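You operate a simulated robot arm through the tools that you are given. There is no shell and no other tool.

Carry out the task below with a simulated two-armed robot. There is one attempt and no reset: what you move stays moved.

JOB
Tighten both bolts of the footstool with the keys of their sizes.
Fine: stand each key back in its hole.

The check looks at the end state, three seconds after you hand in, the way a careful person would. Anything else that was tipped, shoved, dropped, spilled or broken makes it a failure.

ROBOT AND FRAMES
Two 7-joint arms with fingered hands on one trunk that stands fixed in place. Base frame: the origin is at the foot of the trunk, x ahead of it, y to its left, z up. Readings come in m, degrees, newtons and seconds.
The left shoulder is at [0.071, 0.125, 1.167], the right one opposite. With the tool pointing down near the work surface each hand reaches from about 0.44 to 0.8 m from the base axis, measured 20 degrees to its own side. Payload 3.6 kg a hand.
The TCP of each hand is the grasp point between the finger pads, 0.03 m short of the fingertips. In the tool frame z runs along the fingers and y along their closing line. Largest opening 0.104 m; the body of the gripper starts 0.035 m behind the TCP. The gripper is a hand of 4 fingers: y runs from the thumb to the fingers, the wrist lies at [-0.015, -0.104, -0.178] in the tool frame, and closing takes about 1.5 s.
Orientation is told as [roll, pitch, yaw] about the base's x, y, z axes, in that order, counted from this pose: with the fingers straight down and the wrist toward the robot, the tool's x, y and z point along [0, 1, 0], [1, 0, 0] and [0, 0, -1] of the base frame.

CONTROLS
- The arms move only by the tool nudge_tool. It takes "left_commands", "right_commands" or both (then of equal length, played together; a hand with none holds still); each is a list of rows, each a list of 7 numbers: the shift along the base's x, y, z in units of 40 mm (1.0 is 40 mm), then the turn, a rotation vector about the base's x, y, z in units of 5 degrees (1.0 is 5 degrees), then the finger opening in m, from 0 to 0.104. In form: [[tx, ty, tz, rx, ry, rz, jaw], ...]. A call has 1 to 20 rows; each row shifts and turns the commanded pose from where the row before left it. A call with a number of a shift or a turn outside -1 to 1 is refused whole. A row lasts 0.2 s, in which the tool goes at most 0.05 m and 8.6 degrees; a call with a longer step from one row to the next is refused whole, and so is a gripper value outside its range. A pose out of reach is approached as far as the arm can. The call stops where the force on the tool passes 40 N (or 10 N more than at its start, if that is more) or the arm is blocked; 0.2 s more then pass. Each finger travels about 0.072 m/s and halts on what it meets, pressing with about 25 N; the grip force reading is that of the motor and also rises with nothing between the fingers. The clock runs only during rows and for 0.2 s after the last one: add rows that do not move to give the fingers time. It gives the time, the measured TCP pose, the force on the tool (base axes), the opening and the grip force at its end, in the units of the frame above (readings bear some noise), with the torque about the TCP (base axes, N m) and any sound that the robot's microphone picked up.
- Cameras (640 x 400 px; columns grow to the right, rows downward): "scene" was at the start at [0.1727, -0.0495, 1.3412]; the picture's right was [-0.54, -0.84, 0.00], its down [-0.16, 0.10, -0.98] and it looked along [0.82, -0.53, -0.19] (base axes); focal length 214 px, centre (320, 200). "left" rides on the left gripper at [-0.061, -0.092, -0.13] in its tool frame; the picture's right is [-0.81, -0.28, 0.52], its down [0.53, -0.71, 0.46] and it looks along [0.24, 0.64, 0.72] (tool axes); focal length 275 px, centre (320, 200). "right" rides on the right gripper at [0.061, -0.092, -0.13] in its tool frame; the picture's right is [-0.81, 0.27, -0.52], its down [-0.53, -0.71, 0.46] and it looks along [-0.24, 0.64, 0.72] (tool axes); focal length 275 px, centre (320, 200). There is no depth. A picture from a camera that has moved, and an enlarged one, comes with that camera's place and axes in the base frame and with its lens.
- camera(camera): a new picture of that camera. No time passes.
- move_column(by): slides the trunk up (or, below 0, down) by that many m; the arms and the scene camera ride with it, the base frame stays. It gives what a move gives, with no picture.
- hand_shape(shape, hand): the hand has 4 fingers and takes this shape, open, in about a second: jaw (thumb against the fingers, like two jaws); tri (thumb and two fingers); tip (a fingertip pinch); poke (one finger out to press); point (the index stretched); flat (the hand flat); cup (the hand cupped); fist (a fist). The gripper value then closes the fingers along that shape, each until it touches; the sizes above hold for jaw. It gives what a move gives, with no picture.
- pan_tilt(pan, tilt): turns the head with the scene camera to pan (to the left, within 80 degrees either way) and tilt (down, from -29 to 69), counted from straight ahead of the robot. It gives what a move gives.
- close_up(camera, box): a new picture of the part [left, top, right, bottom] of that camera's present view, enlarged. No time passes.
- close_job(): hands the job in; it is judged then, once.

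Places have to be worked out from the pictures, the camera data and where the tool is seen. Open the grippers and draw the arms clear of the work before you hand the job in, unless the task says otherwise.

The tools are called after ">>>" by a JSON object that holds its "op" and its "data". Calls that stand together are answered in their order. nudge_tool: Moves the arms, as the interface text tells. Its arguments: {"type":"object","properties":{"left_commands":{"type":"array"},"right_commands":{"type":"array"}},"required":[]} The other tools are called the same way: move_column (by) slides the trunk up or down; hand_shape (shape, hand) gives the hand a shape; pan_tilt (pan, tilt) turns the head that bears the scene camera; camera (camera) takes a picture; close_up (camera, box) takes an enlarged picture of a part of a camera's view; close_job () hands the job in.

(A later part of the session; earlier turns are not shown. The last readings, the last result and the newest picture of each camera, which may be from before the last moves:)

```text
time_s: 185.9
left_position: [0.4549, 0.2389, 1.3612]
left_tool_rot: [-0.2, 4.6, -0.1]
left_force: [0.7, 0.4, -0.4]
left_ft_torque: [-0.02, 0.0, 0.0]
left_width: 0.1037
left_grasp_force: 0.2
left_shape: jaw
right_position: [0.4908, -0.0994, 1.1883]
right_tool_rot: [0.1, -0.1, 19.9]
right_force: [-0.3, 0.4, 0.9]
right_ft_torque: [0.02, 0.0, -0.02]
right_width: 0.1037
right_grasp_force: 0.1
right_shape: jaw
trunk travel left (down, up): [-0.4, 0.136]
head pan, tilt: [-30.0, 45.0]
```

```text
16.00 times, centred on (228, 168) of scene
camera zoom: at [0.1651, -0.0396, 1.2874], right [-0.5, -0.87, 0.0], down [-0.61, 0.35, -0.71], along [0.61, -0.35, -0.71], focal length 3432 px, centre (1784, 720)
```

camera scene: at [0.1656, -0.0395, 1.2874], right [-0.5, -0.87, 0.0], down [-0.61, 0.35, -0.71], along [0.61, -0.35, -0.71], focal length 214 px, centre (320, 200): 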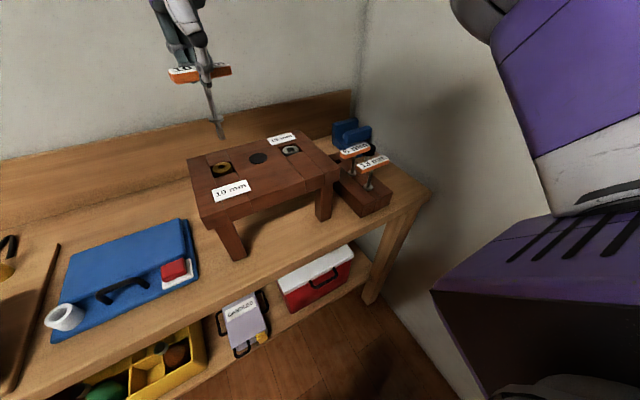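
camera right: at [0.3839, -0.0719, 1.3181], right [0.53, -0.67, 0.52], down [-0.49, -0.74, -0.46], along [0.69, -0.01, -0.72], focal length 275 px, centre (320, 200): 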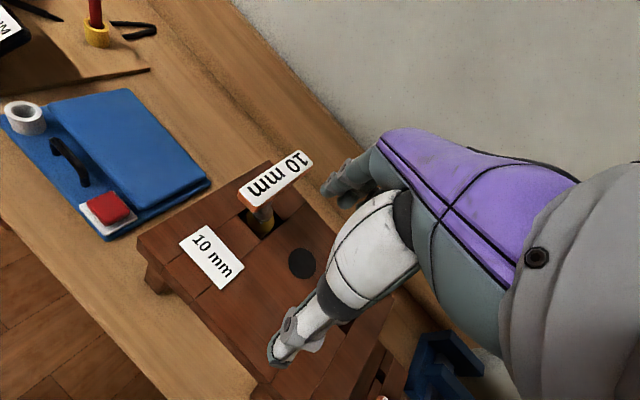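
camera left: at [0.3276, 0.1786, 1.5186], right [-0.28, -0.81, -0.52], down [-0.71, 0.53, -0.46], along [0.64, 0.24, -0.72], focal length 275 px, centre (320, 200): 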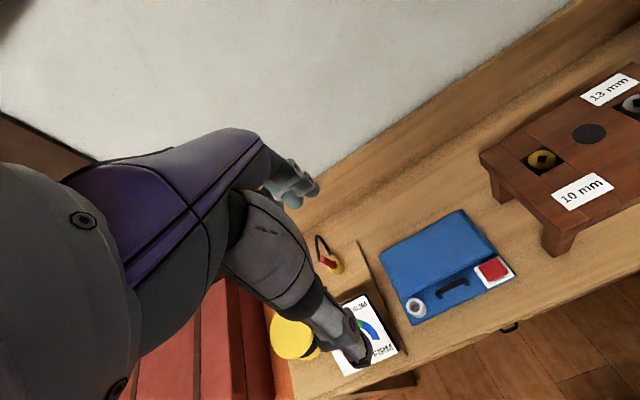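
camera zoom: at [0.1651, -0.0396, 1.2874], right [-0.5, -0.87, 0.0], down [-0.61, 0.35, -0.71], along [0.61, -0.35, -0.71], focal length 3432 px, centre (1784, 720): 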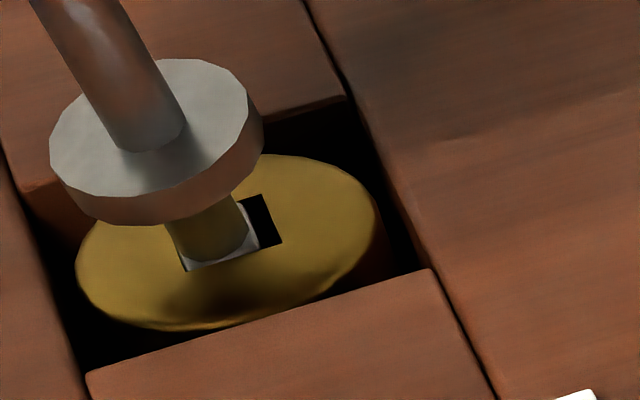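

The key leans toward the robot with its bar nearly along x (yaw about 96°/-84°). I bring the wide-open hand above it at yaw 50°; closing from there will twist the bar clockwise (tighter) and let me pick the key up.

>>> {"op": "nudge_tool", "data": {"right_commands": [[0.185, 0.2135, 0, 0, 0, 0.75, 0.104], [0.185, 0.2135, 0, 0, 0, 0.75, 0.104], [0.185, 0.2135, 0, 0, 0, 0.75, 0.104], [0.185, 0.2135, 0, 0, 0, 0.75, 0.104], [0.185, 0.2135, 0, 0, 0, 0.75, 0.104], [0.185, 0.2135, 0, 0, 0, 0.75, 0.104], [0.185, 0.2135, 0, 0, 0, 0.75, 0.104], [0.185, 0.2135, 0, 0, 0, 0.75, 0.104], [0, 0, 0, 0, 0, 0, 0.104]]}}

>>> {"op": "camera", "data": {"camera": "right"}}

>>> {"op": "close_up", "data": {"camera": "scene", "box": [190, 50, 270, 180]}}

```text
time_s: 187.9
left_position: [0.4523, 0.2386, 1.3618]
left_tool_rot: [-0.3, 4.5, -0.1]
left_force: [0.3, -0.3, 0.7]
left_ft_torque: [0.02, -0.03, 0.0]
left_width: 0.1039
left_grasp_force: 0.0
left_shape: jaw
right_position: [0.5492, -0.0325, 1.1883]
right_tool_rot: [0.0, -0.2, 49.9]
right_force: [0.3, 0.4, 0.7]
right_ft_torque: [0.03, 0.0, 0.02]
right_width: 0.1035
right_grasp_force: 0.0
right_shape: jaw
trunk travel left (down, up): [-0.4, 0.136]
head pan, tilt: [-30.0, 45.0]
```

```text
taken
camera right: at [0.4436, -0.061, 1.3182], right [0.8, -0.31, 0.52], down [-0.05, -0.89, -0.46], along [0.6, 0.34, -0.72], focal length 275 px, centre (320, 200)
```

right: 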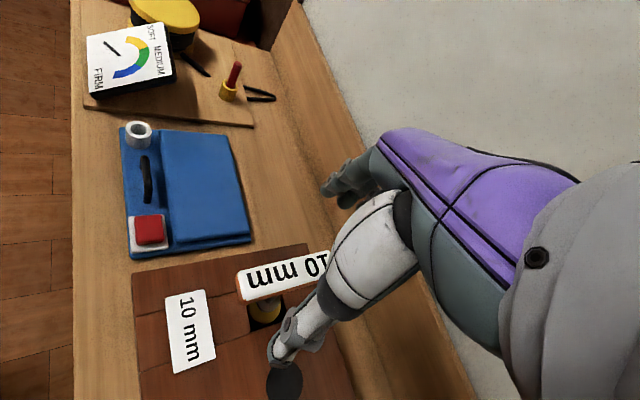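

```text
3.08 times, centred on (230, 115) of scene
camera zoom: at [0.1641, -0.0394, 1.2876], right [-0.5, -0.87, 0.0], down [-0.61, 0.35, -0.71], along [0.61, -0.35, -0.71], focal length 660 px, centre (597, 462)
```

zoom: 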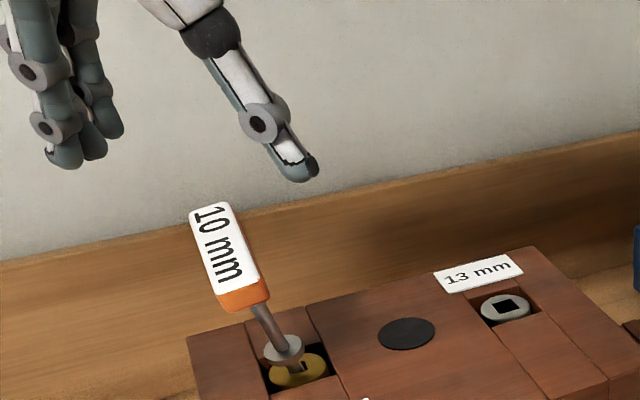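

Yaw 50° is reached here. I try a bit more yaw, which would match the bar better.

>>> {"op": "nudge_tool", "data": {"right_commands": [[0, 0, 0, 0, 0, 0.8, 0.104], [0, 0, 0, 0, 0, 0.8, 0.104]]}}

```text
time_s: 188.5
left_position: [0.4542, 0.2379, 1.3617]
left_tool_rot: [-0.2, 4.5, -0.3]
left_force: [-0.4, -0.2, -0.8]
left_ft_torque: [-0.02, 0.01, -0.01]
left_width: 0.1035
left_grasp_force: 0.1
left_shape: jaw
right_position: [0.5131, -0.023, 1.1792]
right_tool_rot: [0.0, -0.2, 57.7]
right_force: [-0.4, 1.2, 0.4]
right_ft_torque: [0.02, -0.02, -0.01]
right_width: 0.1038
right_grasp_force: 0.1
right_shape: jaw
right hand out of reach, approached as far as the arm can: row 1, 2
trunk travel left (down, up): [-0.4, 0.136]
head pan, tilt: [-30.0, 45.0]
```

That is past the limit; I go back to yaw 49° over the bar and then descend around it with the hand wide open.

>>> {"op": "nudge_tool", "data": {"right_commands": [[0.45, -0.12, 0.2, 0, 0, -0.85, 0.104], [0.45, -0.12, 0.02, 0, 0, -0.85, 0.104], [0, 0, 0, 0, 0, 0, 0.104]]}}

>>> {"op": "camera", "data": {"camera": "right"}}

```text
time_s: 189.3
left_position: [0.4533, 0.2388, 1.3623]
left_tool_rot: [-0.2, 4.7, -0.2]
left_force: [0.4, 0.2, -0.1]
left_ft_torque: [0.02, -0.02, 0.01]
left_width: 0.1037
left_grasp_force: 0.1
left_shape: jaw
right_position: [0.5495, -0.0336, 1.187]
right_tool_rot: [0.1, -0.2, 49.3]
right_force: [-0.1, 0.4, 0.7]
right_ft_torque: [-0.02, -0.04, 0.02]
right_width: 0.1037
right_grasp_force: 0.1
right_shape: jaw
trunk travel left (down, up): [-0.4, 0.136]
head pan, tilt: [-30.0, 45.0]
```

```text
taken
camera right: at [0.4454, -0.062, 1.318], right [0.79, -0.32, 0.52], down [-0.06, -0.89, -0.46], along [0.61, 0.33, -0.72], focal length 275 px, centre (320, 200)
```

right: 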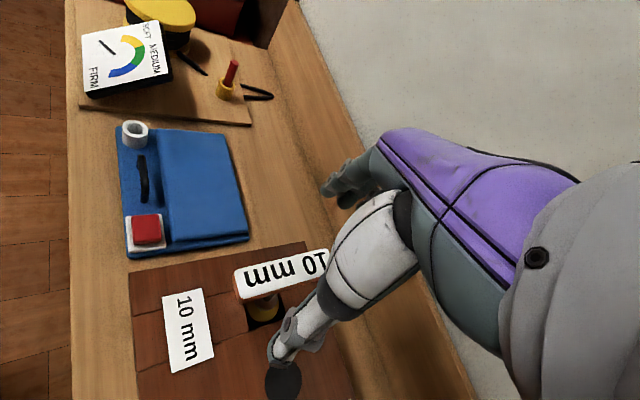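

The hand's axis points exactly at the bar's centre. I descend 72 mm around it.

>>> {"op": "nudge_tool", "data": {"right_commands": [[0, 0, -0.45, 0, 0, 0, 0.104], [0, 0, -0.45, 0, 0, 0, 0.104], [0, 0, -0.45, 0, 0, 0, 0.104], [0, 0, -0.4, 0, 0, 0, 0.104], [0, 0, 0, 0, 0, 0, 0.104]]}}

>>> {"op": "camera", "data": {"camera": "right"}}

>>> {"op": "close_up", "data": {"camera": "scene", "box": [190, 50, 270, 180]}}

```text
time_s: 190.5
left_position: [0.4537, 0.2372, 1.361]
left_tool_rot: [-0.2, 4.6, -0.1]
left_force: [-0.1, 0.7, -0.8]
left_ft_torque: [-0.04, -0.01, -0.01]
left_width: 0.1035
left_grasp_force: 0.0
left_shape: jaw
right_position: [0.5492, -0.0334, 1.1176]
right_tool_rot: [0.1, -0.2, 49.3]
right_force: [-0.2, -0.2, -0.6]
right_ft_torque: [-0.02, 0.0, -0.01]
right_width: 0.1034
right_grasp_force: 0.1
right_shape: jaw
trunk travel left (down, up): [-0.4, 0.136]
head pan, tilt: [-30.0, 45.0]
```

```text
taken
camera right: at [0.4447, -0.0617, 1.2475], right [0.79, -0.32, 0.52], down [-0.06, -0.89, -0.46], along [0.61, 0.33, -0.72], focal length 275 px, centre (320, 200)
```

right: 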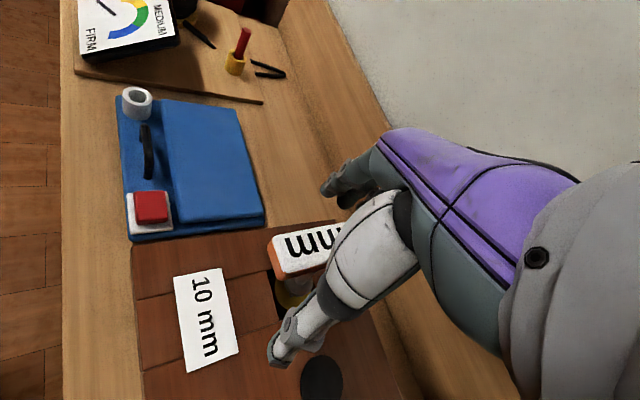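

```text
3.08 times, centred on (230, 115) of scene
camera zoom: at [0.1649, -0.0396, 1.2875], right [-0.5, -0.87, 0.0], down [-0.61, 0.35, -0.71], along [0.61, -0.35, -0.71], focal length 660 px, centre (597, 462)
```

zoom: 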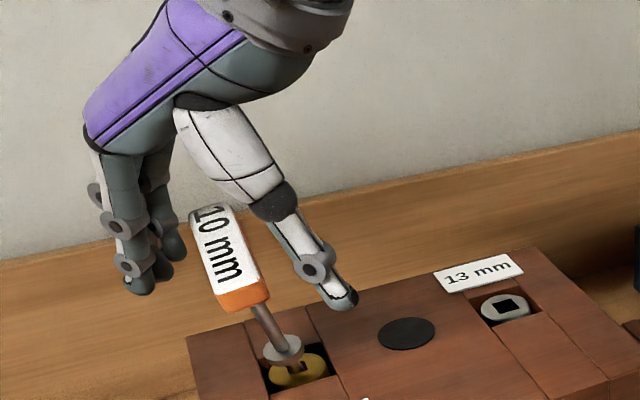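

The bar lies between thumb and fingers. I close gradually to 60 mm first and read the forces.

>>> {"op": "nudge_tool", "data": {"right_commands": [[0, 0, 0, 0, 0, 0, 0.09], [0, 0, 0, 0, 0, 0, 0.08], [0, 0, 0, 0, 0, 0, 0.07], [0, 0, 0, 0, 0, 0, 0.06], [0, 0, 0, 0, 0, 0, 0.06]]}}

>>> {"op": "close_up", "data": {"camera": "scene", "box": [190, 50, 270, 180]}}

>>> {"op": "camera", "data": {"camera": "right"}}

```text
time_s: 191.7
left_position: [0.4555, 0.2388, 1.3615]
left_tool_rot: [-0.2, 4.6, -0.1]
left_force: [-0.9, -0.1, -0.2]
left_ft_torque: [-0.03, 0.01, 0.0]
left_width: 0.1034
left_grasp_force: 0.0
left_shape: jaw
right_position: [0.5498, -0.033, 1.1165]
right_tool_rot: [0.0, -0.1, 49.4]
right_force: [0.9, -0.2, -0.4]
right_ft_torque: [-0.01, 0.0, 0.03]
right_width: 0.0603
right_grasp_force: 0.1
right_shape: jaw
trunk travel left (down, up): [-0.4, 0.136]
head pan, tilt: [-30.0, 45.0]
```

```text
3.08 times, centred on (230, 115) of scene
camera zoom: at [0.1649, -0.0396, 1.2874], right [-0.5, -0.87, 0.0], down [-0.61, 0.35, -0.71], along [0.61, -0.35, -0.71], focal length 660 px, centre (597, 462)
```

zoom: 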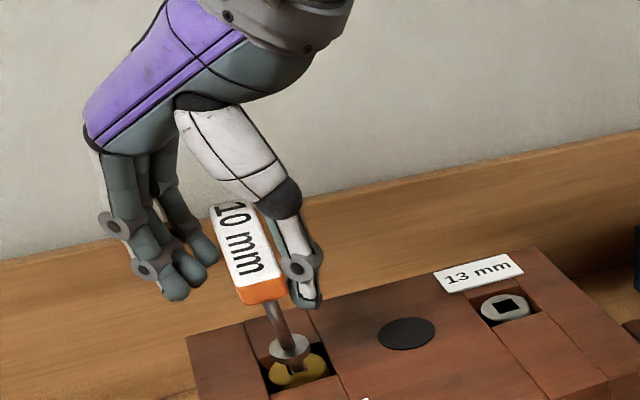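

```text
taken
camera right: at [0.4448, -0.0617, 1.2475], right [0.79, -0.32, 0.52], down [-0.06, -0.89, -0.46], along [0.6, 0.33, -0.72], focal length 275 px, centre (320, 200)
```

right: 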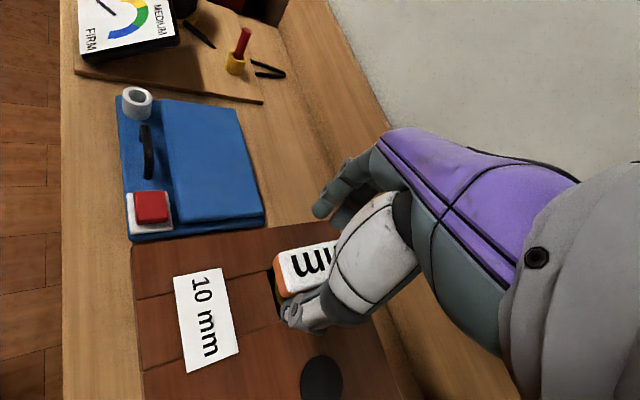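

The fingers have nudged the key toward the upright. I close further in steps.

>>> {"op": "nudge_tool", "data": {"right_commands": [[0, 0, 0, 0, 0, 0, 0.05], [0, 0, 0, 0, 0, 0, 0.045], [0, 0, 0, 0, 0, 0, 0.04], [0, 0, 0, 0, 0, 0, 0.04]]}}

>>> {"op": "close_up", "data": {"camera": "scene", "box": [190, 50, 270, 180]}}

>>> {"op": "close_up", "data": {"camera": "right", "box": [240, 150, 400, 340]}}

```text
time_s: 192.7
left_position: [0.4542, 0.2374, 1.3625]
left_tool_rot: [-0.3, 4.6, -0.2]
left_force: [-0.4, -0.3, 0.6]
left_ft_torque: [0.01, 0.01, 0.01]
left_width: 0.1037
left_grasp_force: 0.0
left_shape: jaw
right_position: [0.5508, -0.0342, 1.1163]
right_tool_rot: [0.2, 0.0, 49.4]
right_force: [2.4, -0.5, -3.7]
right_ft_torque: [0.03, -0.1, 0.08]
right_width: 0.0184
right_grasp_force: 20.0
right_shape: jaw
trunk travel left (down, up): [-0.4, 0.136]
head pan, tilt: [-30.0, 45.0]
```

```text
3.08 times, centred on (230, 115) of scene
camera zoom: at [0.1655, -0.0397, 1.2873], right [-0.5, -0.87, 0.0], down [-0.61, 0.35, -0.71], along [0.61, -0.35, -0.71], focal length 660 px, centre (597, 462)
```

zoom: 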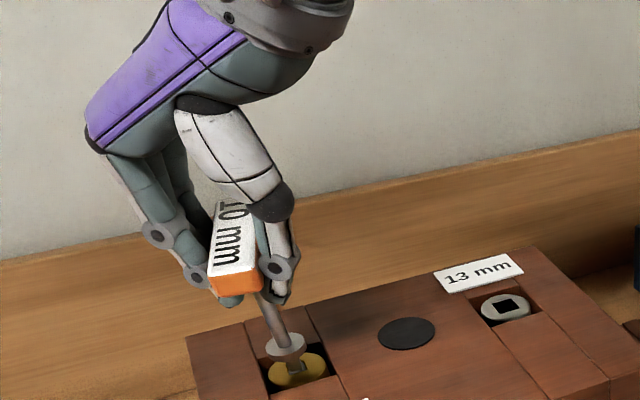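

```text
2.11 times, centred on (320, 245) of right
camera zoom: at [0.4455, -0.062, 1.2468], right [0.79, -0.32, 0.52], down [-0.06, -0.89, -0.46], along [0.6, 0.33, -0.72], focal length 580 px, centre (320, 105)
```

zoom: 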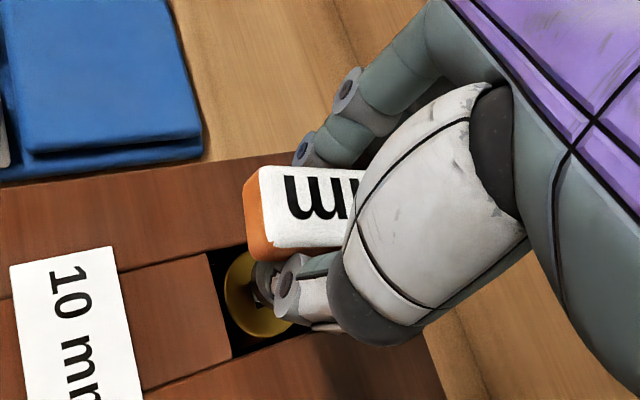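

The fingers have closed on the near half of the bar (18 mm, 20 N). I try lifting slowly, 20 mm, and look.

>>> {"op": "nudge_tool", "data": {"right_commands": [[0, 0, 0, 0, 0, 0, 0.0], [0, 0, 0, 0, 0, 0, 0.0], [0, 0, 0.1, 0, 0, 0, 0.0], [0, 0, 0.15, 0, 0, 0, 0.0], [0, 0, 0.25, 0, 0, 0, 0.0], [0, 0, 0, 0, 0, 0, 0.0]]}}

>>> {"op": "close_up", "data": {"camera": "scene", "box": [190, 50, 270, 180]}}

>>> {"op": "close_up", "data": {"camera": "scene", "box": [212, 140, 244, 180]}}

```text
time_s: 194.1
left_position: [0.4543, 0.238, 1.3635]
left_tool_rot: [-0.1, 4.6, -0.2]
left_force: [0.4, 0.0, 0.7]
left_ft_torque: [-0.02, 0.01, -0.02]
left_width: 0.1038
left_grasp_force: 0.1
left_shape: jaw
right_position: [0.5504, -0.0338, 1.1382]
right_tool_rot: [0.1, -0.3, 49.5]
right_force: [0.2, 0.7, -0.5]
right_ft_torque: [0.02, 0.03, 0.0]
right_width: 0.016
right_grasp_force: 24.8
right_shape: jaw
trunk travel left (down, up): [-0.4, 0.136]
head pan, tilt: [-30.0, 45.0]
```

```text
3.08 times, centred on (230, 115) of scene
camera zoom: at [0.1652, -0.0396, 1.2874], right [-0.5, -0.87, 0.0], down [-0.61, 0.35, -0.71], along [0.61, -0.35, -0.71], focal length 660 px, centre (597, 462)
```

zoom: 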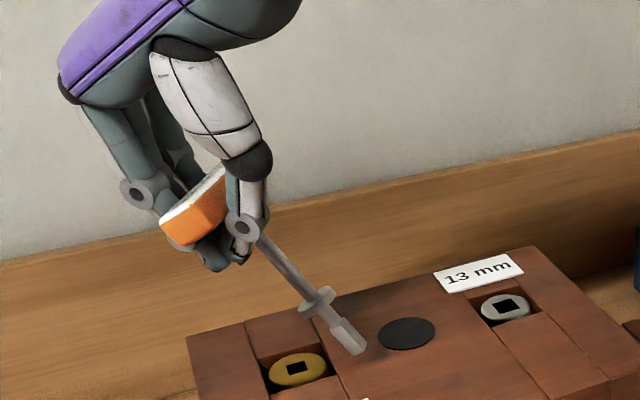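

```text
10.00 times, centred on (228, 160) of scene
camera zoom: at [0.1652, -0.0396, 1.2874], right [-0.5, -0.87, 0.0], down [-0.61, 0.35, -0.71], along [0.61, -0.35, -0.71], focal length 2145 px, centre (1240, 600)
```

zoom: 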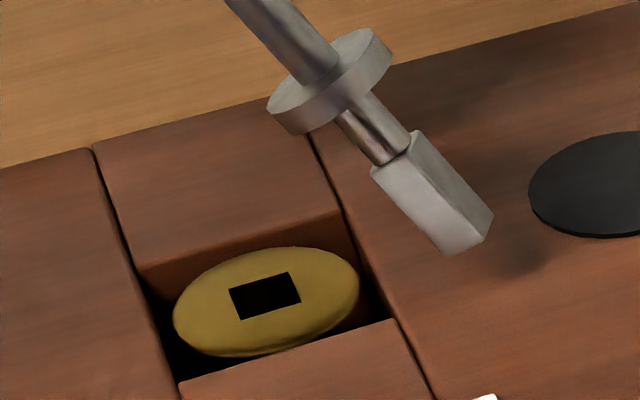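

The key came out but swung about 38° in the grip (tip toward the right). The brass hole is square with the stool, i.e. at its stop. I lift clear of the stool first and look at the grip from the hand camera.

>>> {"op": "nudge_tool", "data": {"right_commands": [[0, 0, 0.4, 0, 0, 0, 0.0], [0, 0, 0.6, 0, 0, 0, 0.0], [0, 0, 0.5, 0, 0, 0, 0.0], [0, 0, 0, 0, 0, 0, 0.0]]}}

>>> {"op": "camera", "data": {"camera": "right"}}

>>> {"op": "close_up", "data": {"camera": "right", "box": [220, 180, 420, 340]}}

>>> {"op": "close_up", "data": {"camera": "scene", "box": [180, 20, 280, 170]}}

```text
time_s: 195.1
left_position: [0.4555, 0.2378, 1.3614]
left_tool_rot: [-0.2, 4.5, -0.2]
left_force: [0.3, -0.2, 0.3]
left_ft_torque: [-0.03, 0.01, 0.0]
left_width: 0.1036
left_grasp_force: 0.0
left_shape: jaw
right_position: [0.5505, -0.0342, 1.1979]
right_tool_rot: [0.2, -0.2, 49.3]
right_force: [0.7, 0.1, -1.3]
right_ft_torque: [0.01, 0.02, -0.03]
right_width: 0.016
right_grasp_force: 24.9
right_shape: jaw
trunk travel left (down, up): [-0.4, 0.136]
head pan, tilt: [-30.0, 45.0]
```

```text
taken
camera right: at [0.4442, -0.0634, 1.3268], right [0.79, -0.32, 0.52], down [-0.06, -0.89, -0.46], along [0.61, 0.33, -0.72], focal length 275 px, centre (320, 200)
```

right: 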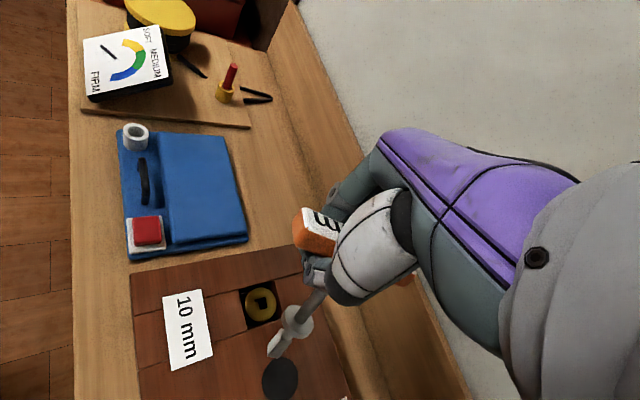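

```text
2.50 times, centred on (320, 260) of right
camera zoom: at [0.4442, -0.0634, 1.3268], right [0.79, -0.32, 0.52], down [-0.06, -0.89, -0.46], along [0.61, 0.33, -0.72], focal length 688 px, centre (320, 50)
```

zoom: 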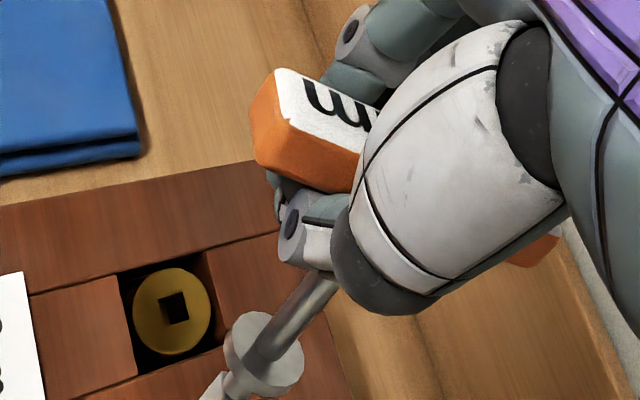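

```text
2.67 times, centred on (230, 95) of scene
camera zoom: at [0.1651, -0.0396, 1.2874], right [-0.5, -0.87, 0.0], down [-0.61, 0.35, -0.71], along [0.61, -0.35, -0.71], focal length 572 px, centre (560, 480)
```

zoom: 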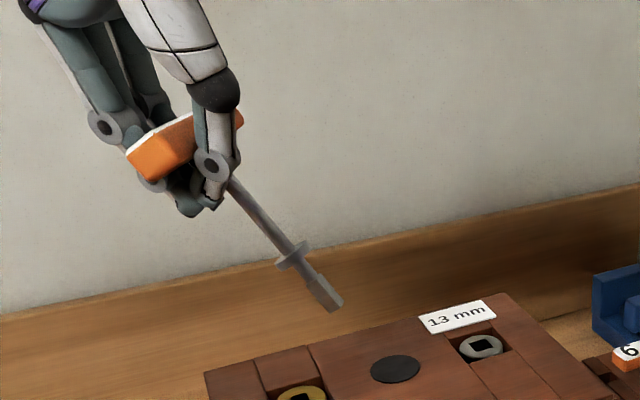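

The bar lies along the hand's own axis, but the key is rolled about the bar by about 35° with its tip toward the thumb. I carry it to the right over the stool while turning the hand to yaw 0°, then I will pitch the hand back 35° to bring the key upright.

>>> {"op": "nudge_tool", "data": {"right_commands": [[0.024, -0.415, 0.055, 0, 0, -0.98, 0.0], [0.024, -0.415, 0.055, 0, 0, -0.98, 0.0], [0.024, -0.415, 0.055, 0, 0, -0.98, 0.0], [0.024, -0.415, 0.055, 0, 0, -0.98, 0.0], [0.024, -0.415, 0.055, 0, 0, -0.98, 0.0], [0.024, -0.415, 0.055, 0, 0, -0.98, 0.0], [0.024, -0.415, 0.055, 0, 0, -0.98, 0.0], [0.024, -0.415, 0.055, 0, 0, -0.98, 0.0], [0.024, -0.415, 0.055, 0, 0, -0.98, 0.0], [0.024, -0.415, 0.055, 0, 0, -0.98, 0.0], [0, 0, 0, 0, 0, 0, 0.0]]}}

>>> {"op": "camera", "data": {"camera": "right"}}

>>> {"op": "close_up", "data": {"camera": "scene", "box": [240, 20, 340, 170]}}

```text
time_s: 197.5
left_position: [0.4547, 0.2376, 1.362]
left_tool_rot: [-0.2, 4.7, -0.2]
left_force: [0.3, 0.1, 0.3]
left_ft_torque: [-0.01, 0.05, -0.01]
left_width: 0.1036
left_grasp_force: 0.1
left_shape: jaw
right_position: [0.5614, -0.2001, 1.2198]
right_tool_rot: [0.1, -0.2, 0.4]
right_force: [0.8, 0.2, 0.0]
right_ft_torque: [0.04, 0.0, 0.05]
right_width: 0.0159
right_grasp_force: 25.5
right_shape: jaw
trunk travel left (down, up): [-0.4, 0.136]
head pan, tilt: [-30.0, 45.0]
```

```text
taken
camera right: at [0.4691, -0.1374, 1.3496], right [0.28, -0.81, 0.52], down [-0.71, -0.54, -0.46], along [0.65, -0.24, -0.72], focal length 275 px, centre (320, 200)
```

right: 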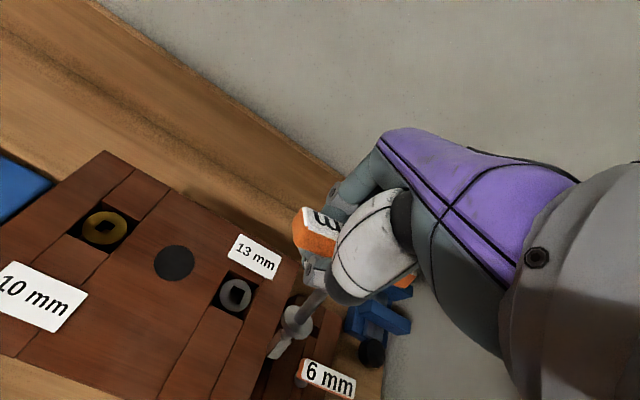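

```text
2.67 times, centred on (290, 95) of scene
camera zoom: at [0.1651, -0.0396, 1.2874], right [-0.5, -0.87, 0.0], down [-0.61, 0.35, -0.71], along [0.61, -0.35, -0.71], focal length 572 px, centre (400, 480)
```

zoom: 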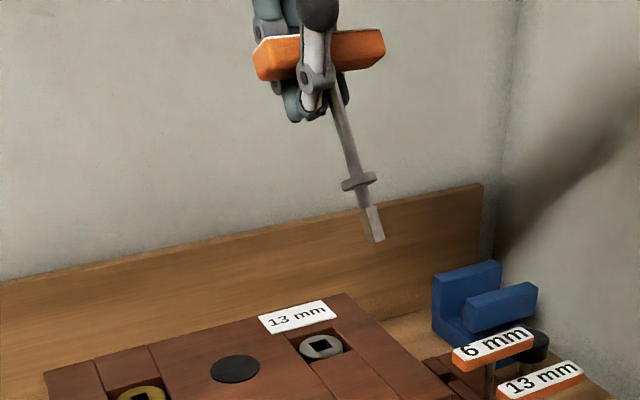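

Both bolt heads' squares look aligned with the stool. Now I pitch the hand by -35° to bring the key upright.

>>> {"op": "nudge_tool", "data": {"right_commands": [[0, 0, 0, 0, -1, 0, 0.0], [0, 0, 0, 0, -1, 0, 0.0], [0, 0, 0, 0, -1, 0, 0.0], [0, 0, 0, 0, -1, 0, 0.0], [0, 0, 0, 0, -1, 0, 0.0], [0, 0, 0, 0, -1, 0, 0.0], [0, 0, 0, 0, -1, 0, 0.0], [0, 0, 0, 0, 0, 0, 0.0]]}}

>>> {"op": "camera", "data": {"camera": "right"}}

>>> {"op": "close_up", "data": {"camera": "scene", "box": [240, 20, 340, 170]}}

```text
time_s: 199.3
left_position: [0.4539, 0.2391, 1.3609]
left_tool_rot: [-0.2, 4.6, -0.3]
left_force: [-1.5, 0.3, -0.8]
left_ft_torque: [0.03, 0.01, 0.04]
left_width: 0.1039
left_grasp_force: 0.1
left_shape: jaw
right_position: [0.5605, -0.1987, 1.2195]
right_tool_rot: [-0.2, -35.1, 0.5]
right_force: [-0.3, 0.9, -1.8]
right_ft_torque: [0.03, -0.01, -0.04]
right_width: 0.0157
right_grasp_force: 25.2
right_shape: jaw
trunk travel left (down, up): [-0.4, 0.136]
head pan, tilt: [-30.0, 45.0]
```

```text
taken
camera right: at [0.4107, -0.1367, 1.2731], right [-0.07, -0.81, 0.58], down [-0.32, -0.54, -0.78], along [0.95, -0.24, -0.22], focal length 275 px, centre (320, 200)
```

right: 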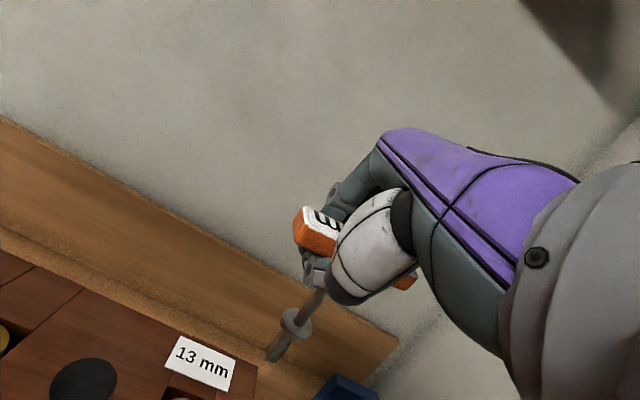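

```text
2.67 times, centred on (290, 95) of scene
camera zoom: at [0.1649, -0.0394, 1.2875], right [-0.5, -0.87, 0.0], down [-0.61, 0.35, -0.71], along [0.61, -0.35, -0.71], focal length 572 px, centre (400, 480)
```

zoom: 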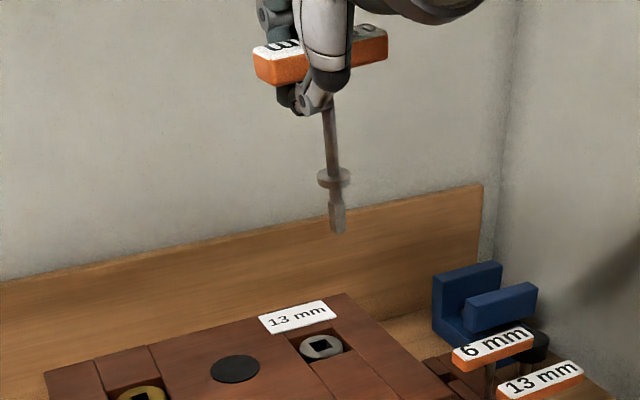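

The key hangs upright with the hand pitched -35°. I carry it over the 10 mm rack hole, still high.

>>> {"op": "nudge_tool", "data": {"right_commands": [[0.294, -0.9, 0, 0, 0, 0, 0.0], [0.294, -0.9, 0, 0, 0, 0, 0.0], [0.294, -0.9, 0, 0, 0, 0, 0.0], [0.294, -0.9, 0, 0, 0, 0, 0.0], [0, 0, -0.6, 0, 0, 0, 0.0], [0, 0, -0.8, 0, 0, 0, 0.0], [0, 0, -0.8, 0, 0, 0, 0.0], [0, 0, -0.7, 0, 0, 0, 0.0], [0, 0, 0, 0, 0, 0, 0.0]]}}

>>> {"op": "camera", "data": {"camera": "right"}}

>>> {"op": "close_up", "data": {"camera": "scene", "box": [310, 70, 390, 180]}}

```text
time_s: 201.3
left_position: [0.4537, 0.238, 1.3612]
left_tool_rot: [-0.2, 4.5, -0.2]
left_force: [0.1, -0.3, 0.1]
left_ft_torque: [-0.03, 0.01, 0.02]
left_width: 0.1036
left_grasp_force: 0.0
left_shape: jaw
right_position: [0.6081, -0.3413, 1.104]
right_tool_rot: [-0.3, -35.0, 0.5]
right_force: [-0.6, 0.2, -1.9]
right_ft_torque: [0.0, -0.01, -0.01]
right_width: 0.0157
right_grasp_force: 25.1
right_shape: jaw
trunk travel left (down, up): [-0.4, 0.136]
head pan, tilt: [-30.0, 45.0]
```

```text
taken
camera right: at [0.4582, -0.2802, 1.1566], right [-0.07, -0.81, 0.58], down [-0.32, -0.54, -0.78], along [0.95, -0.24, -0.22], focal length 275 px, centre (320, 200)
```

right: 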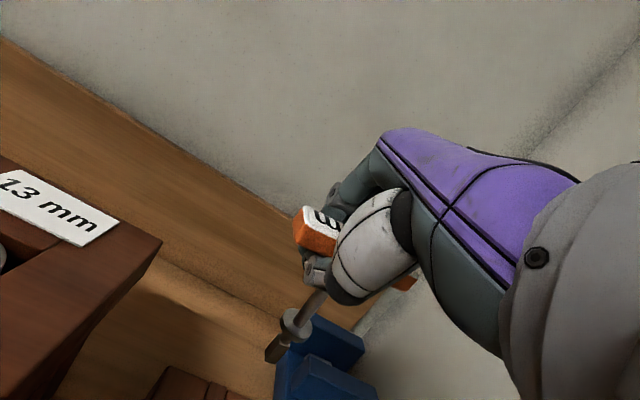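

```text
3.64 times, centred on (350, 125) of scene
camera zoom: at [0.1648, -0.0394, 1.2875], right [-0.5, -0.87, 0.0], down [-0.61, 0.35, -0.71], along [0.61, -0.35, -0.71], focal length 780 px, centre (211, 473)
```

zoom: 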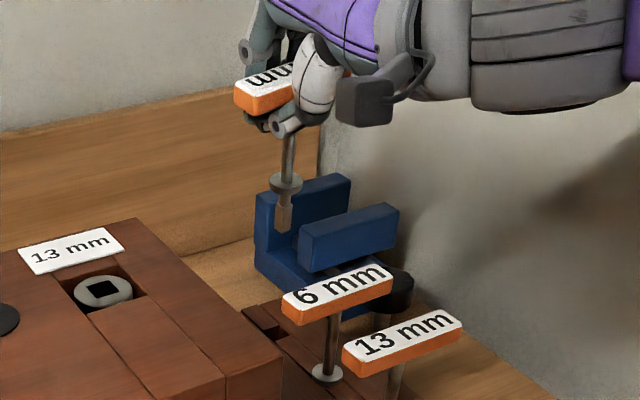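

The key hangs over the rack; I lower 72 mm toward the hole and measure again.

>>> {"op": "nudge_tool", "data": {"right_commands": [[0, 0, -0.6, 0, 0, 0, 0.0], [0, 0, -0.6, 0, 0, 0, 0.0], [0, 0, -0.6, 0, 0, 0, 0.0], [0, 0, 0, 0, 0, 0, 0.0]]}}

>>> {"op": "close_up", "data": {"camera": "scene", "box": [310, 90, 380, 180]}}

>>> {"op": "close_up", "data": {"camera": "scene", "box": [330, 138, 356, 170]}}

>>> {"op": "camera", "data": {"camera": "right"}}

```text
time_s: 202.3
left_position: [0.4546, 0.2383, 1.3619]
left_tool_rot: [-0.1, 4.6, -0.2]
left_force: [0.3, 0.3, 0.6]
left_ft_torque: [-0.01, 0.01, -0.01]
left_width: 0.1039
left_grasp_force: 0.0
left_shape: jaw
right_position: [0.6069, -0.3436, 1.0311]
right_tool_rot: [-0.3, -35.1, 0.6]
right_force: [0.7, -0.4, -0.6]
right_ft_torque: [-0.01, -0.02, 0.0]
right_width: 0.0155
right_grasp_force: 25.0
right_shape: jaw
trunk travel left (down, up): [-0.4, 0.136]
head pan, tilt: [-30.0, 45.0]
```

```text
4.44 times, centred on (345, 135) of scene
camera zoom: at [0.165, -0.0397, 1.2874], right [-0.5, -0.87, 0.0], down [-0.61, 0.35, -0.71], along [0.61, -0.35, -0.71], focal length 953 px, centre (209, 489)
```

zoom: 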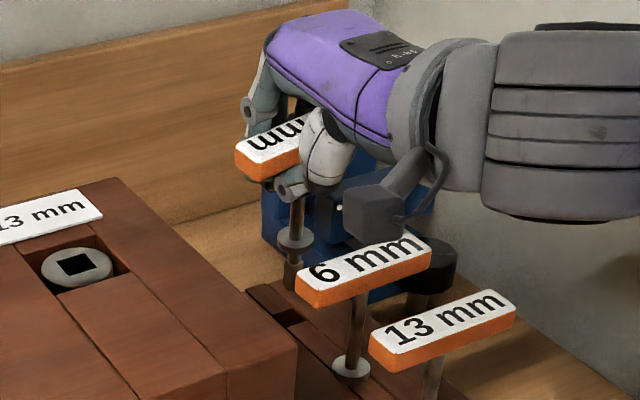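

```text
12.50 times, centred on (343, 154) of scene
camera zoom: at [0.165, -0.0397, 1.2874], right [-0.5, -0.87, 0.0], down [-0.61, 0.35, -0.71], along [0.61, -0.35, -0.71], focal length 2681 px, centre (32, 775)
```

zoom: 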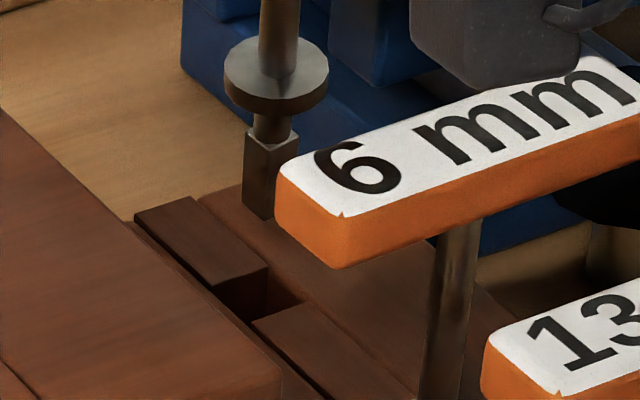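

```text
taken
camera right: at [0.4579, -0.2807, 1.0855], right [-0.07, -0.81, 0.58], down [-0.32, -0.54, -0.78], along [0.95, -0.24, -0.22], focal length 275 px, centre (320, 200)
```

right: 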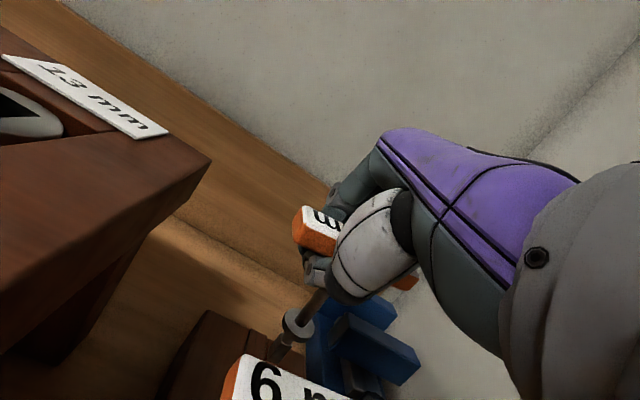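

Triangulating the collar and tip shows the key still leans (tip about 10° toward +x and 5° toward -y). I rise 2 cm, correct the tilt by pitch +10° and roll +5°, and shift the hand to keep the key over the hole.

>>> {"op": "nudge_tool", "data": {"right_commands": [[0, 0, 0.5, 0, 0, 0, 0.0], [0.29, -0.14, 0, 0.5, 1, 0, 0.0], [0.29, -0.14, 0, 0.5, 1, 0, 0.0], [0, 0, 0, 0, 0, 0, 0.0]]}}

>>> {"op": "close_up", "data": {"camera": "scene", "box": [310, 80, 380, 170]}}

>>> {"op": "close_up", "data": {"camera": "scene", "box": [330, 128, 360, 168]}}

>>> {"op": "close_up", "data": {"camera": "right", "box": [220, 260, 360, 400]}}

```text
time_s: 203.3
left_position: [0.4541, 0.2383, 1.3609]
left_tool_rot: [-0.2, 4.6, -0.2]
left_force: [-0.3, 0.2, -0.2]
left_ft_torque: [-0.01, -0.02, 0.02]
left_width: 0.1036
left_grasp_force: 0.0
left_shape: jaw
right_position: [0.6312, -0.3546, 1.0524]
right_tool_rot: [5.3, -25.0, -2.3]
right_force: [0.3, 0.1, -0.8]
right_ft_torque: [0.0, -0.01, 0.0]
right_width: 0.0154
right_grasp_force: 25.1
right_shape: jaw
trunk travel left (down, up): [-0.4, 0.136]
head pan, tilt: [-30.0, 45.0]
```

```text
4.44 times, centred on (345, 125) of scene
camera zoom: at [0.165, -0.0399, 1.2874], right [-0.5, -0.87, 0.0], down [-0.61, 0.35, -0.71], along [0.61, -0.35, -0.71], focal length 953 px, centre (209, 533)
```

zoom: 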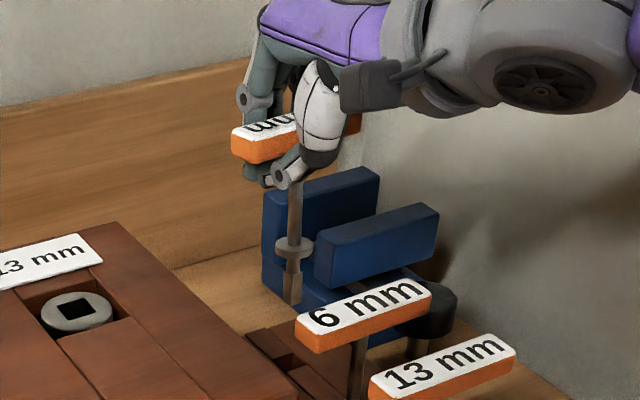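

```text
10.00 times, centred on (345, 148) of scene
camera zoom: at [0.165, -0.0399, 1.2874], right [-0.5, -0.87, 0.0], down [-0.61, 0.35, -0.71], along [0.61, -0.35, -0.71], focal length 2145 px, centre (70, 720)
```

zoom: 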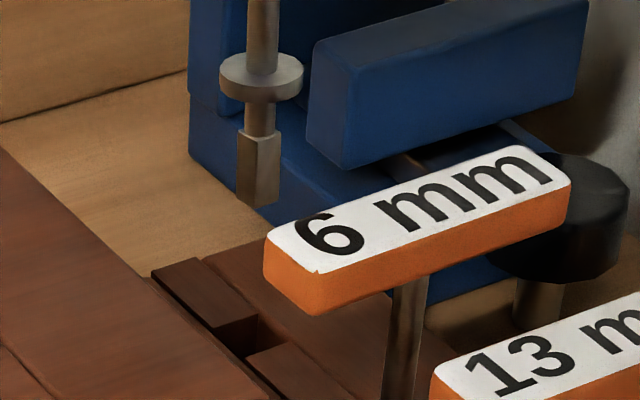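

```text
2.86 times, centred on (290, 330) of right
camera zoom: at [0.4938, -0.2986, 1.1361], right [0.03, -0.86, 0.51], down [-0.45, -0.47, -0.76], along [0.89, -0.21, -0.4], focal length 786 px, centre (406, -171)
```

zoom: 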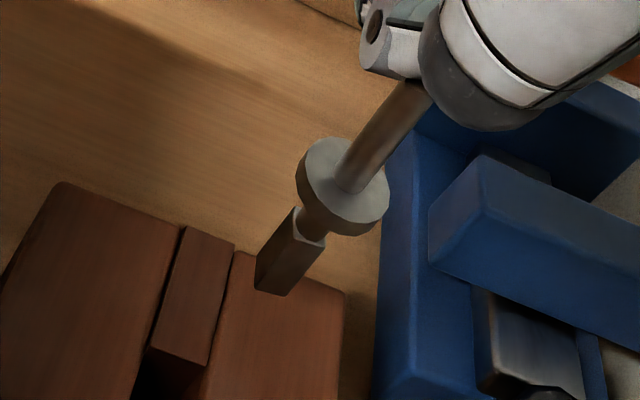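

Both cameras now see bit and hole. I estimate the bit to be about (+9, -6) mm off the hole; I shift by (-9, +6) mm and lower 30 mm so that tip and hole come to nearly the same height for a surer comparison.

>>> {"op": "nudge_tool", "data": {"right_commands": [[-0.1125, 0.0775, 0, 0, 0, 0, 0.0], [-0.1125, 0.0775, -0.25, 0, 0, 0, 0.0], [0, 0, -0.25, 0, 0, 0, 0.0], [0, 0, -0.25, 0, 0, 0, 0.0], [0, 0, 0, 0, 0, 0, 0.0]]}}

>>> {"op": "close_up", "data": {"camera": "scene", "box": [330, 135, 360, 170]}}

>>> {"op": "close_up", "data": {"camera": "right", "box": [220, 270, 350, 400]}}

```text
time_s: 204.5
left_position: [0.4544, 0.2375, 1.3609]
left_tool_rot: [-0.2, 4.5, -0.3]
left_force: [0.1, -0.1, 0.1]
left_ft_torque: [-0.01, -0.02, 0.02]
left_width: 0.1038
left_grasp_force: 0.1
left_shape: jaw
right_position: [0.6223, -0.3479, 1.0211]
right_tool_rot: [5.3, -25.0, -2.2]
right_force: [0.4, -0.1, -0.8]
right_ft_torque: [0.02, 0.02, 0.01]
right_width: 0.0156
right_grasp_force: 24.6
right_shape: jaw
trunk travel left (down, up): [-0.4, 0.136]
head pan, tilt: [-30.0, 45.0]
```

```text
11.43 times, centred on (345, 152) of scene
camera zoom: at [0.1649, -0.0396, 1.2875], right [-0.5, -0.87, 0.0], down [-0.61, 0.35, -0.71], along [0.61, -0.35, -0.71], focal length 2451 px, centre (34, 743)
```

zoom: 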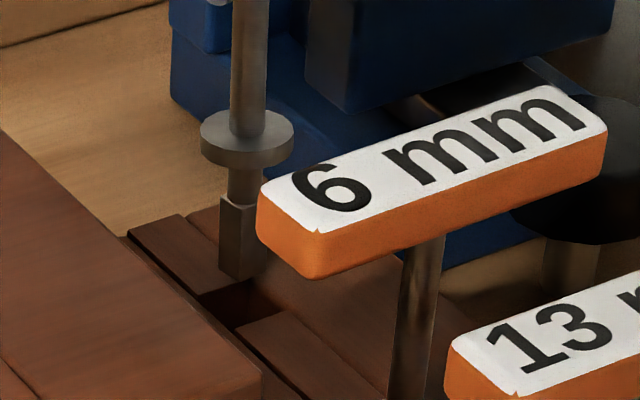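

```text
3.08 times, centred on (285, 335) of right
camera zoom: at [0.4847, -0.2926, 1.1057], right [0.03, -0.86, 0.51], down [-0.45, -0.47, -0.76], along [0.89, -0.21, -0.4], focal length 847 px, centre (428, -215)
```

zoom: 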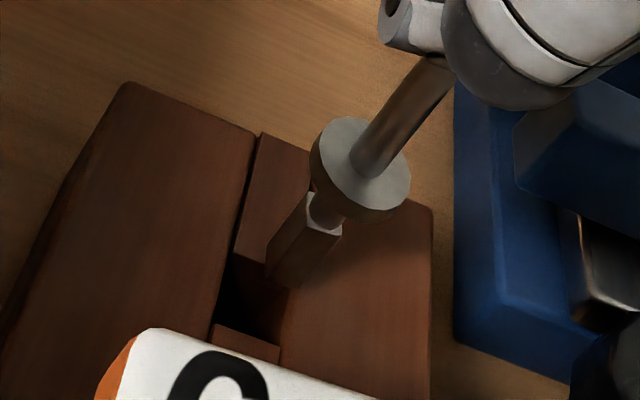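

Now tip and hole are at about the same height and within 2 mm. I make a small correction and lower in 4 mm steps.

>>> {"op": "nudge_tool", "data": {"right_commands": [[-0.0375, 0.03, -0.05, 0, 0, 0, 0.0], [0, 0, -0.1, 0, 0, 0, 0.0], [0, 0, -0.1, 0, 0, 0, 0.0], [0, 0, -0.1, 0, 0, 0, 0.0], [0, 0, -0.1, 0, 0, 0, 0.0], [0, 0, 0, 0, 0, 0, 0.0]]}}

>>> {"op": "close_up", "data": {"camera": "scene", "box": [310, 90, 380, 180]}}

>>> {"op": "close_up", "data": {"camera": "right", "box": [220, 270, 350, 400]}}

```text
time_s: 205.9
left_position: [0.4535, 0.2389, 1.3614]
left_tool_rot: [-0.2, 4.6, -0.2]
left_force: [-0.1, 0.9, 0.3]
left_ft_torque: [0.02, 0.01, 0.0]
left_width: 0.1036
left_grasp_force: 0.1
left_shape: jaw
right_position: [0.622, -0.3474, 1.0039]
right_tool_rot: [5.4, -24.9, -2.2]
right_force: [0.4, -1.1, -1.2]
right_ft_torque: [0.02, 0.06, -0.01]
right_width: 0.0146
right_grasp_force: 24.8
right_shape: jaw
trunk travel left (down, up): [-0.4, 0.136]
head pan, tilt: [-30.0, 45.0]
```

```text
4.44 times, centred on (345, 135) of scene
camera zoom: at [0.165, -0.0396, 1.2874], right [-0.5, -0.87, 0.0], down [-0.61, 0.35, -0.71], along [0.61, -0.35, -0.71], focal length 953 px, centre (209, 489)
```

zoom: 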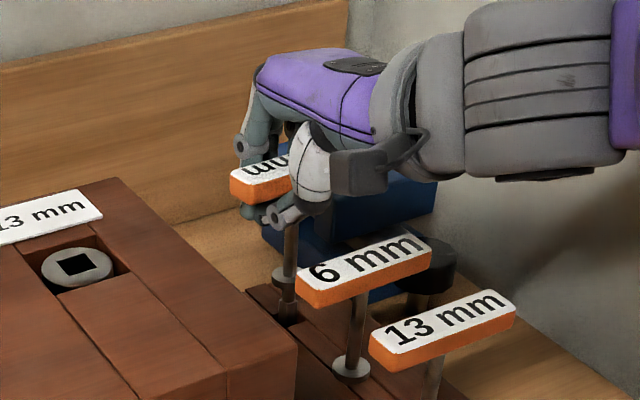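

```text
3.08 times, centred on (285, 335) of right
camera zoom: at [0.4829, -0.291, 1.0873], right [0.03, -0.86, 0.51], down [-0.45, -0.47, -0.76], along [0.89, -0.21, -0.4], focal length 847 px, centre (428, -215)
```

zoom: 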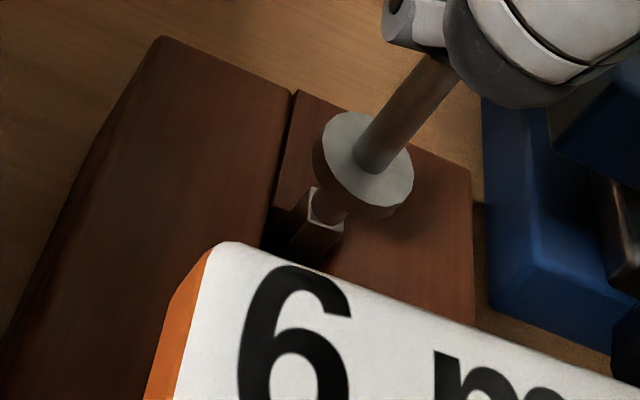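

The bit is entering the hole without force. I lower another 12 mm.

>>> {"op": "nudge_tool", "data": {"right_commands": [[0, 0, -0.1, 0, 0, 0, 0.0], [0, 0, -0.1, 0, 0, 0, 0.0], [0, 0, -0.1, 0, 0, 0, 0.0], [0, 0, 0, 0, 0, 0, 0.0]]}}

>>> {"op": "close_up", "data": {"camera": "scene", "box": [310, 90, 380, 180]}}

>>> {"op": "close_up", "data": {"camera": "scene", "box": [330, 135, 360, 170]}}

```text
time_s: 206.9
left_position: [0.4534, 0.2381, 1.3614]
left_tool_rot: [-0.2, 4.6, -0.2]
left_force: [-0.7, 0.6, -0.2]
left_ft_torque: [0.02, 0.02, -0.01]
left_width: 0.1039
left_grasp_force: 0.1
left_shape: jaw
right_position: [0.6203, -0.3474, 0.9919]
right_tool_rot: [5.3, -25.0, -2.4]
right_force: [0.0, 0.5, -2.2]
right_ft_torque: [0.01, 0.0, 0.02]
right_width: 0.0145
right_grasp_force: 25.0
right_shape: jaw
trunk travel left (down, up): [-0.4, 0.136]
head pan, tilt: [-30.0, 45.0]
```

```text
4.44 times, centred on (345, 135) of scene
camera zoom: at [0.165, -0.0396, 1.2874], right [-0.5, -0.87, 0.0], down [-0.61, 0.35, -0.71], along [0.61, -0.35, -0.71], focal length 953 px, centre (209, 489)
```

zoom: 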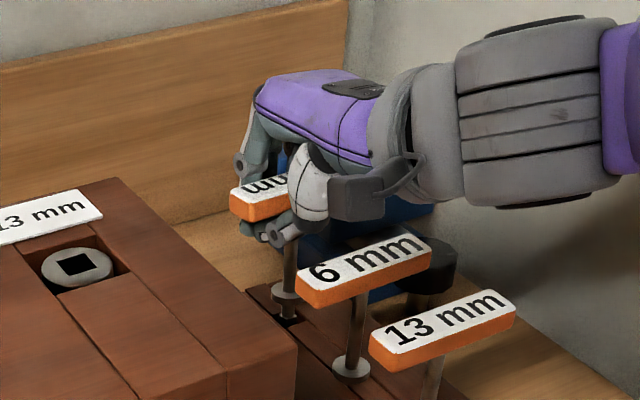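

```text
11.43 times, centred on (345, 152) of scene
camera zoom: at [0.165, -0.0396, 1.2874], right [-0.5, -0.87, 0.0], down [-0.61, 0.35, -0.71], along [0.61, -0.35, -0.71], focal length 2451 px, centre (34, 743)
```

zoom: 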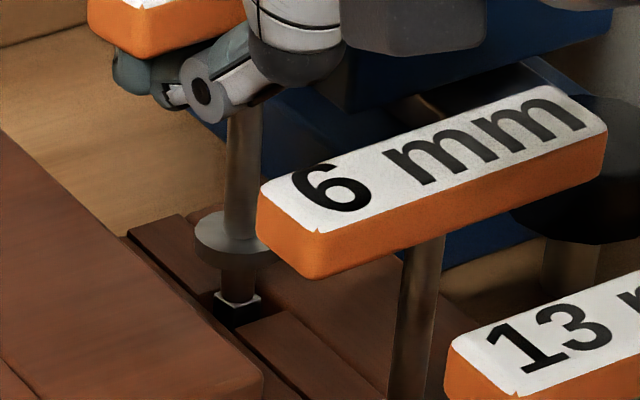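

The whole bit is inside the hole now. I lower another 9 mm, watching clearance to the 6 mm handle.

>>> {"op": "nudge_tool", "data": {"right_commands": [[0, 0, -0.08, 0, 0, 0, 0.0], [0, 0, -0.08, 0, 0, 0, 0.0], [0, 0, -0.06, 0, 0, 0, 0.0], [0, 0, 0, 0, 0, 0, 0.0]]}}

>>> {"op": "close_up", "data": {"camera": "scene", "box": [310, 90, 380, 180]}}

>>> {"op": "camera", "data": {"camera": "right"}}

```text
time_s: 207.9
left_position: [0.4543, 0.2388, 1.3619]
left_tool_rot: [-0.2, 4.5, -0.2]
left_force: [0.0, -0.1, -0.2]
left_ft_torque: [0.0, 0.01, -0.01]
left_width: 0.1036
left_grasp_force: 0.0
left_shape: jaw
right_position: [0.6203, -0.3481, 0.9826]
right_tool_rot: [5.2, -25.0, -2.3]
right_force: [-0.4, 0.2, -1.1]
right_ft_torque: [0.02, 0.01, 0.0]
right_width: 0.0147
right_grasp_force: 24.7
right_shape: jaw
trunk travel left (down, up): [-0.4, 0.136]
head pan, tilt: [-30.0, 45.0]
```

```text
4.44 times, centred on (345, 135) of scene
camera zoom: at [0.165, -0.0396, 1.2874], right [-0.5, -0.87, 0.0], down [-0.61, 0.35, -0.71], along [0.61, -0.35, -0.71], focal length 953 px, centre (209, 489)
```

zoom: 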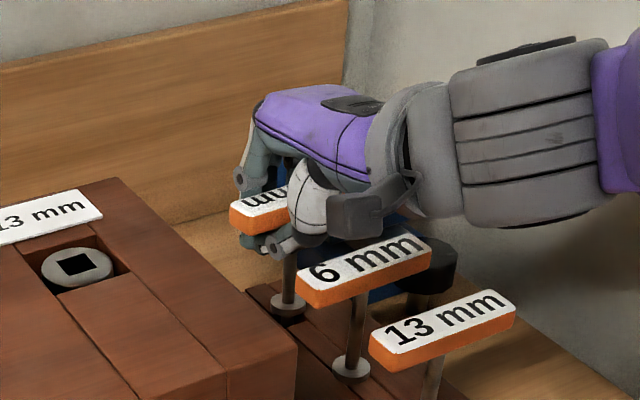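

```text
taken
camera right: at [0.4826, -0.2912, 1.0666], right [0.03, -0.86, 0.51], down [-0.45, -0.47, -0.76], along [0.89, -0.21, -0.4], focal length 275 px, centre (320, 200)
```

right: 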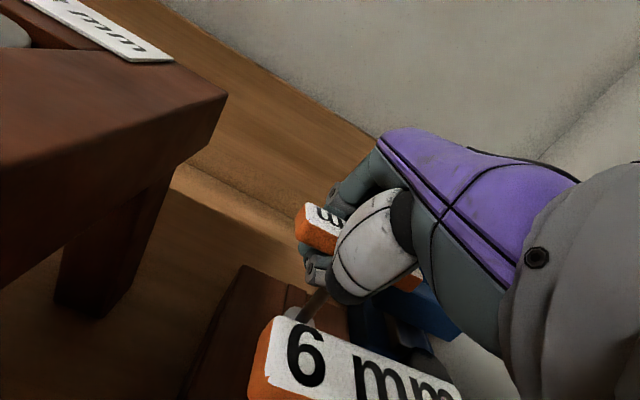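

About 1 cm above the seat, no contact anywhere. I go down another 6 mm carefully.

>>> {"op": "nudge_tool", "data": {"right_commands": [[0, 0, -0.05, 0, 0, 0, 0.0], [0, 0, -0.05, 0, 0, 0, 0.0], [0, 0, -0.05, 0, 0, 0, 0.0], [0, 0, 0, 0, 0, 0, 0.0]]}}

>>> {"op": "close_up", "data": {"camera": "scene", "box": [325, 110, 375, 170]}}

```text
time_s: 208.9
left_position: [0.4543, 0.2373, 1.3615]
left_tool_rot: [-0.1, 4.6, -0.2]
left_force: [0.5, 0.0, 0.2]
left_ft_torque: [-0.01, 0.01, 0.0]
left_width: 0.1038
left_grasp_force: 0.1
left_shape: jaw
right_position: [0.6191, -0.3472, 0.977]
right_tool_rot: [5.3, -25.2, -2.3]
right_force: [0.1, 0.7, 1.1]
right_ft_torque: [0.01, -0.01, 0.0]
right_width: 0.0142
right_grasp_force: 25.0
right_shape: jaw
trunk travel left (down, up): [-0.4, 0.136]
head pan, tilt: [-30.0, 45.0]
```

```text
6.67 times, centred on (350, 140) of scene
camera zoom: at [0.1649, -0.0396, 1.2875], right [-0.5, -0.87, 0.0], down [-0.61, 0.35, -0.71], along [0.61, -0.35, -0.71], focal length 1430 px, centre (120, 600)
```

zoom: 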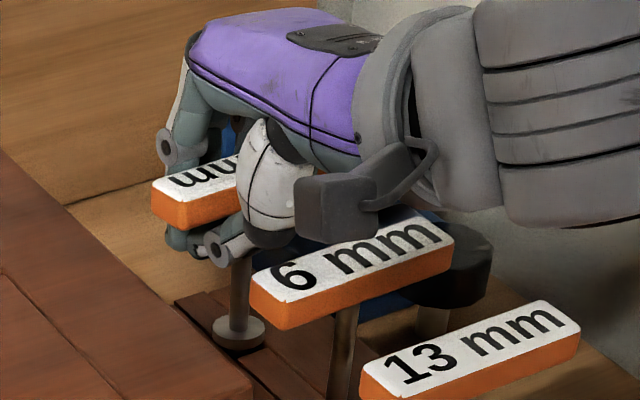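

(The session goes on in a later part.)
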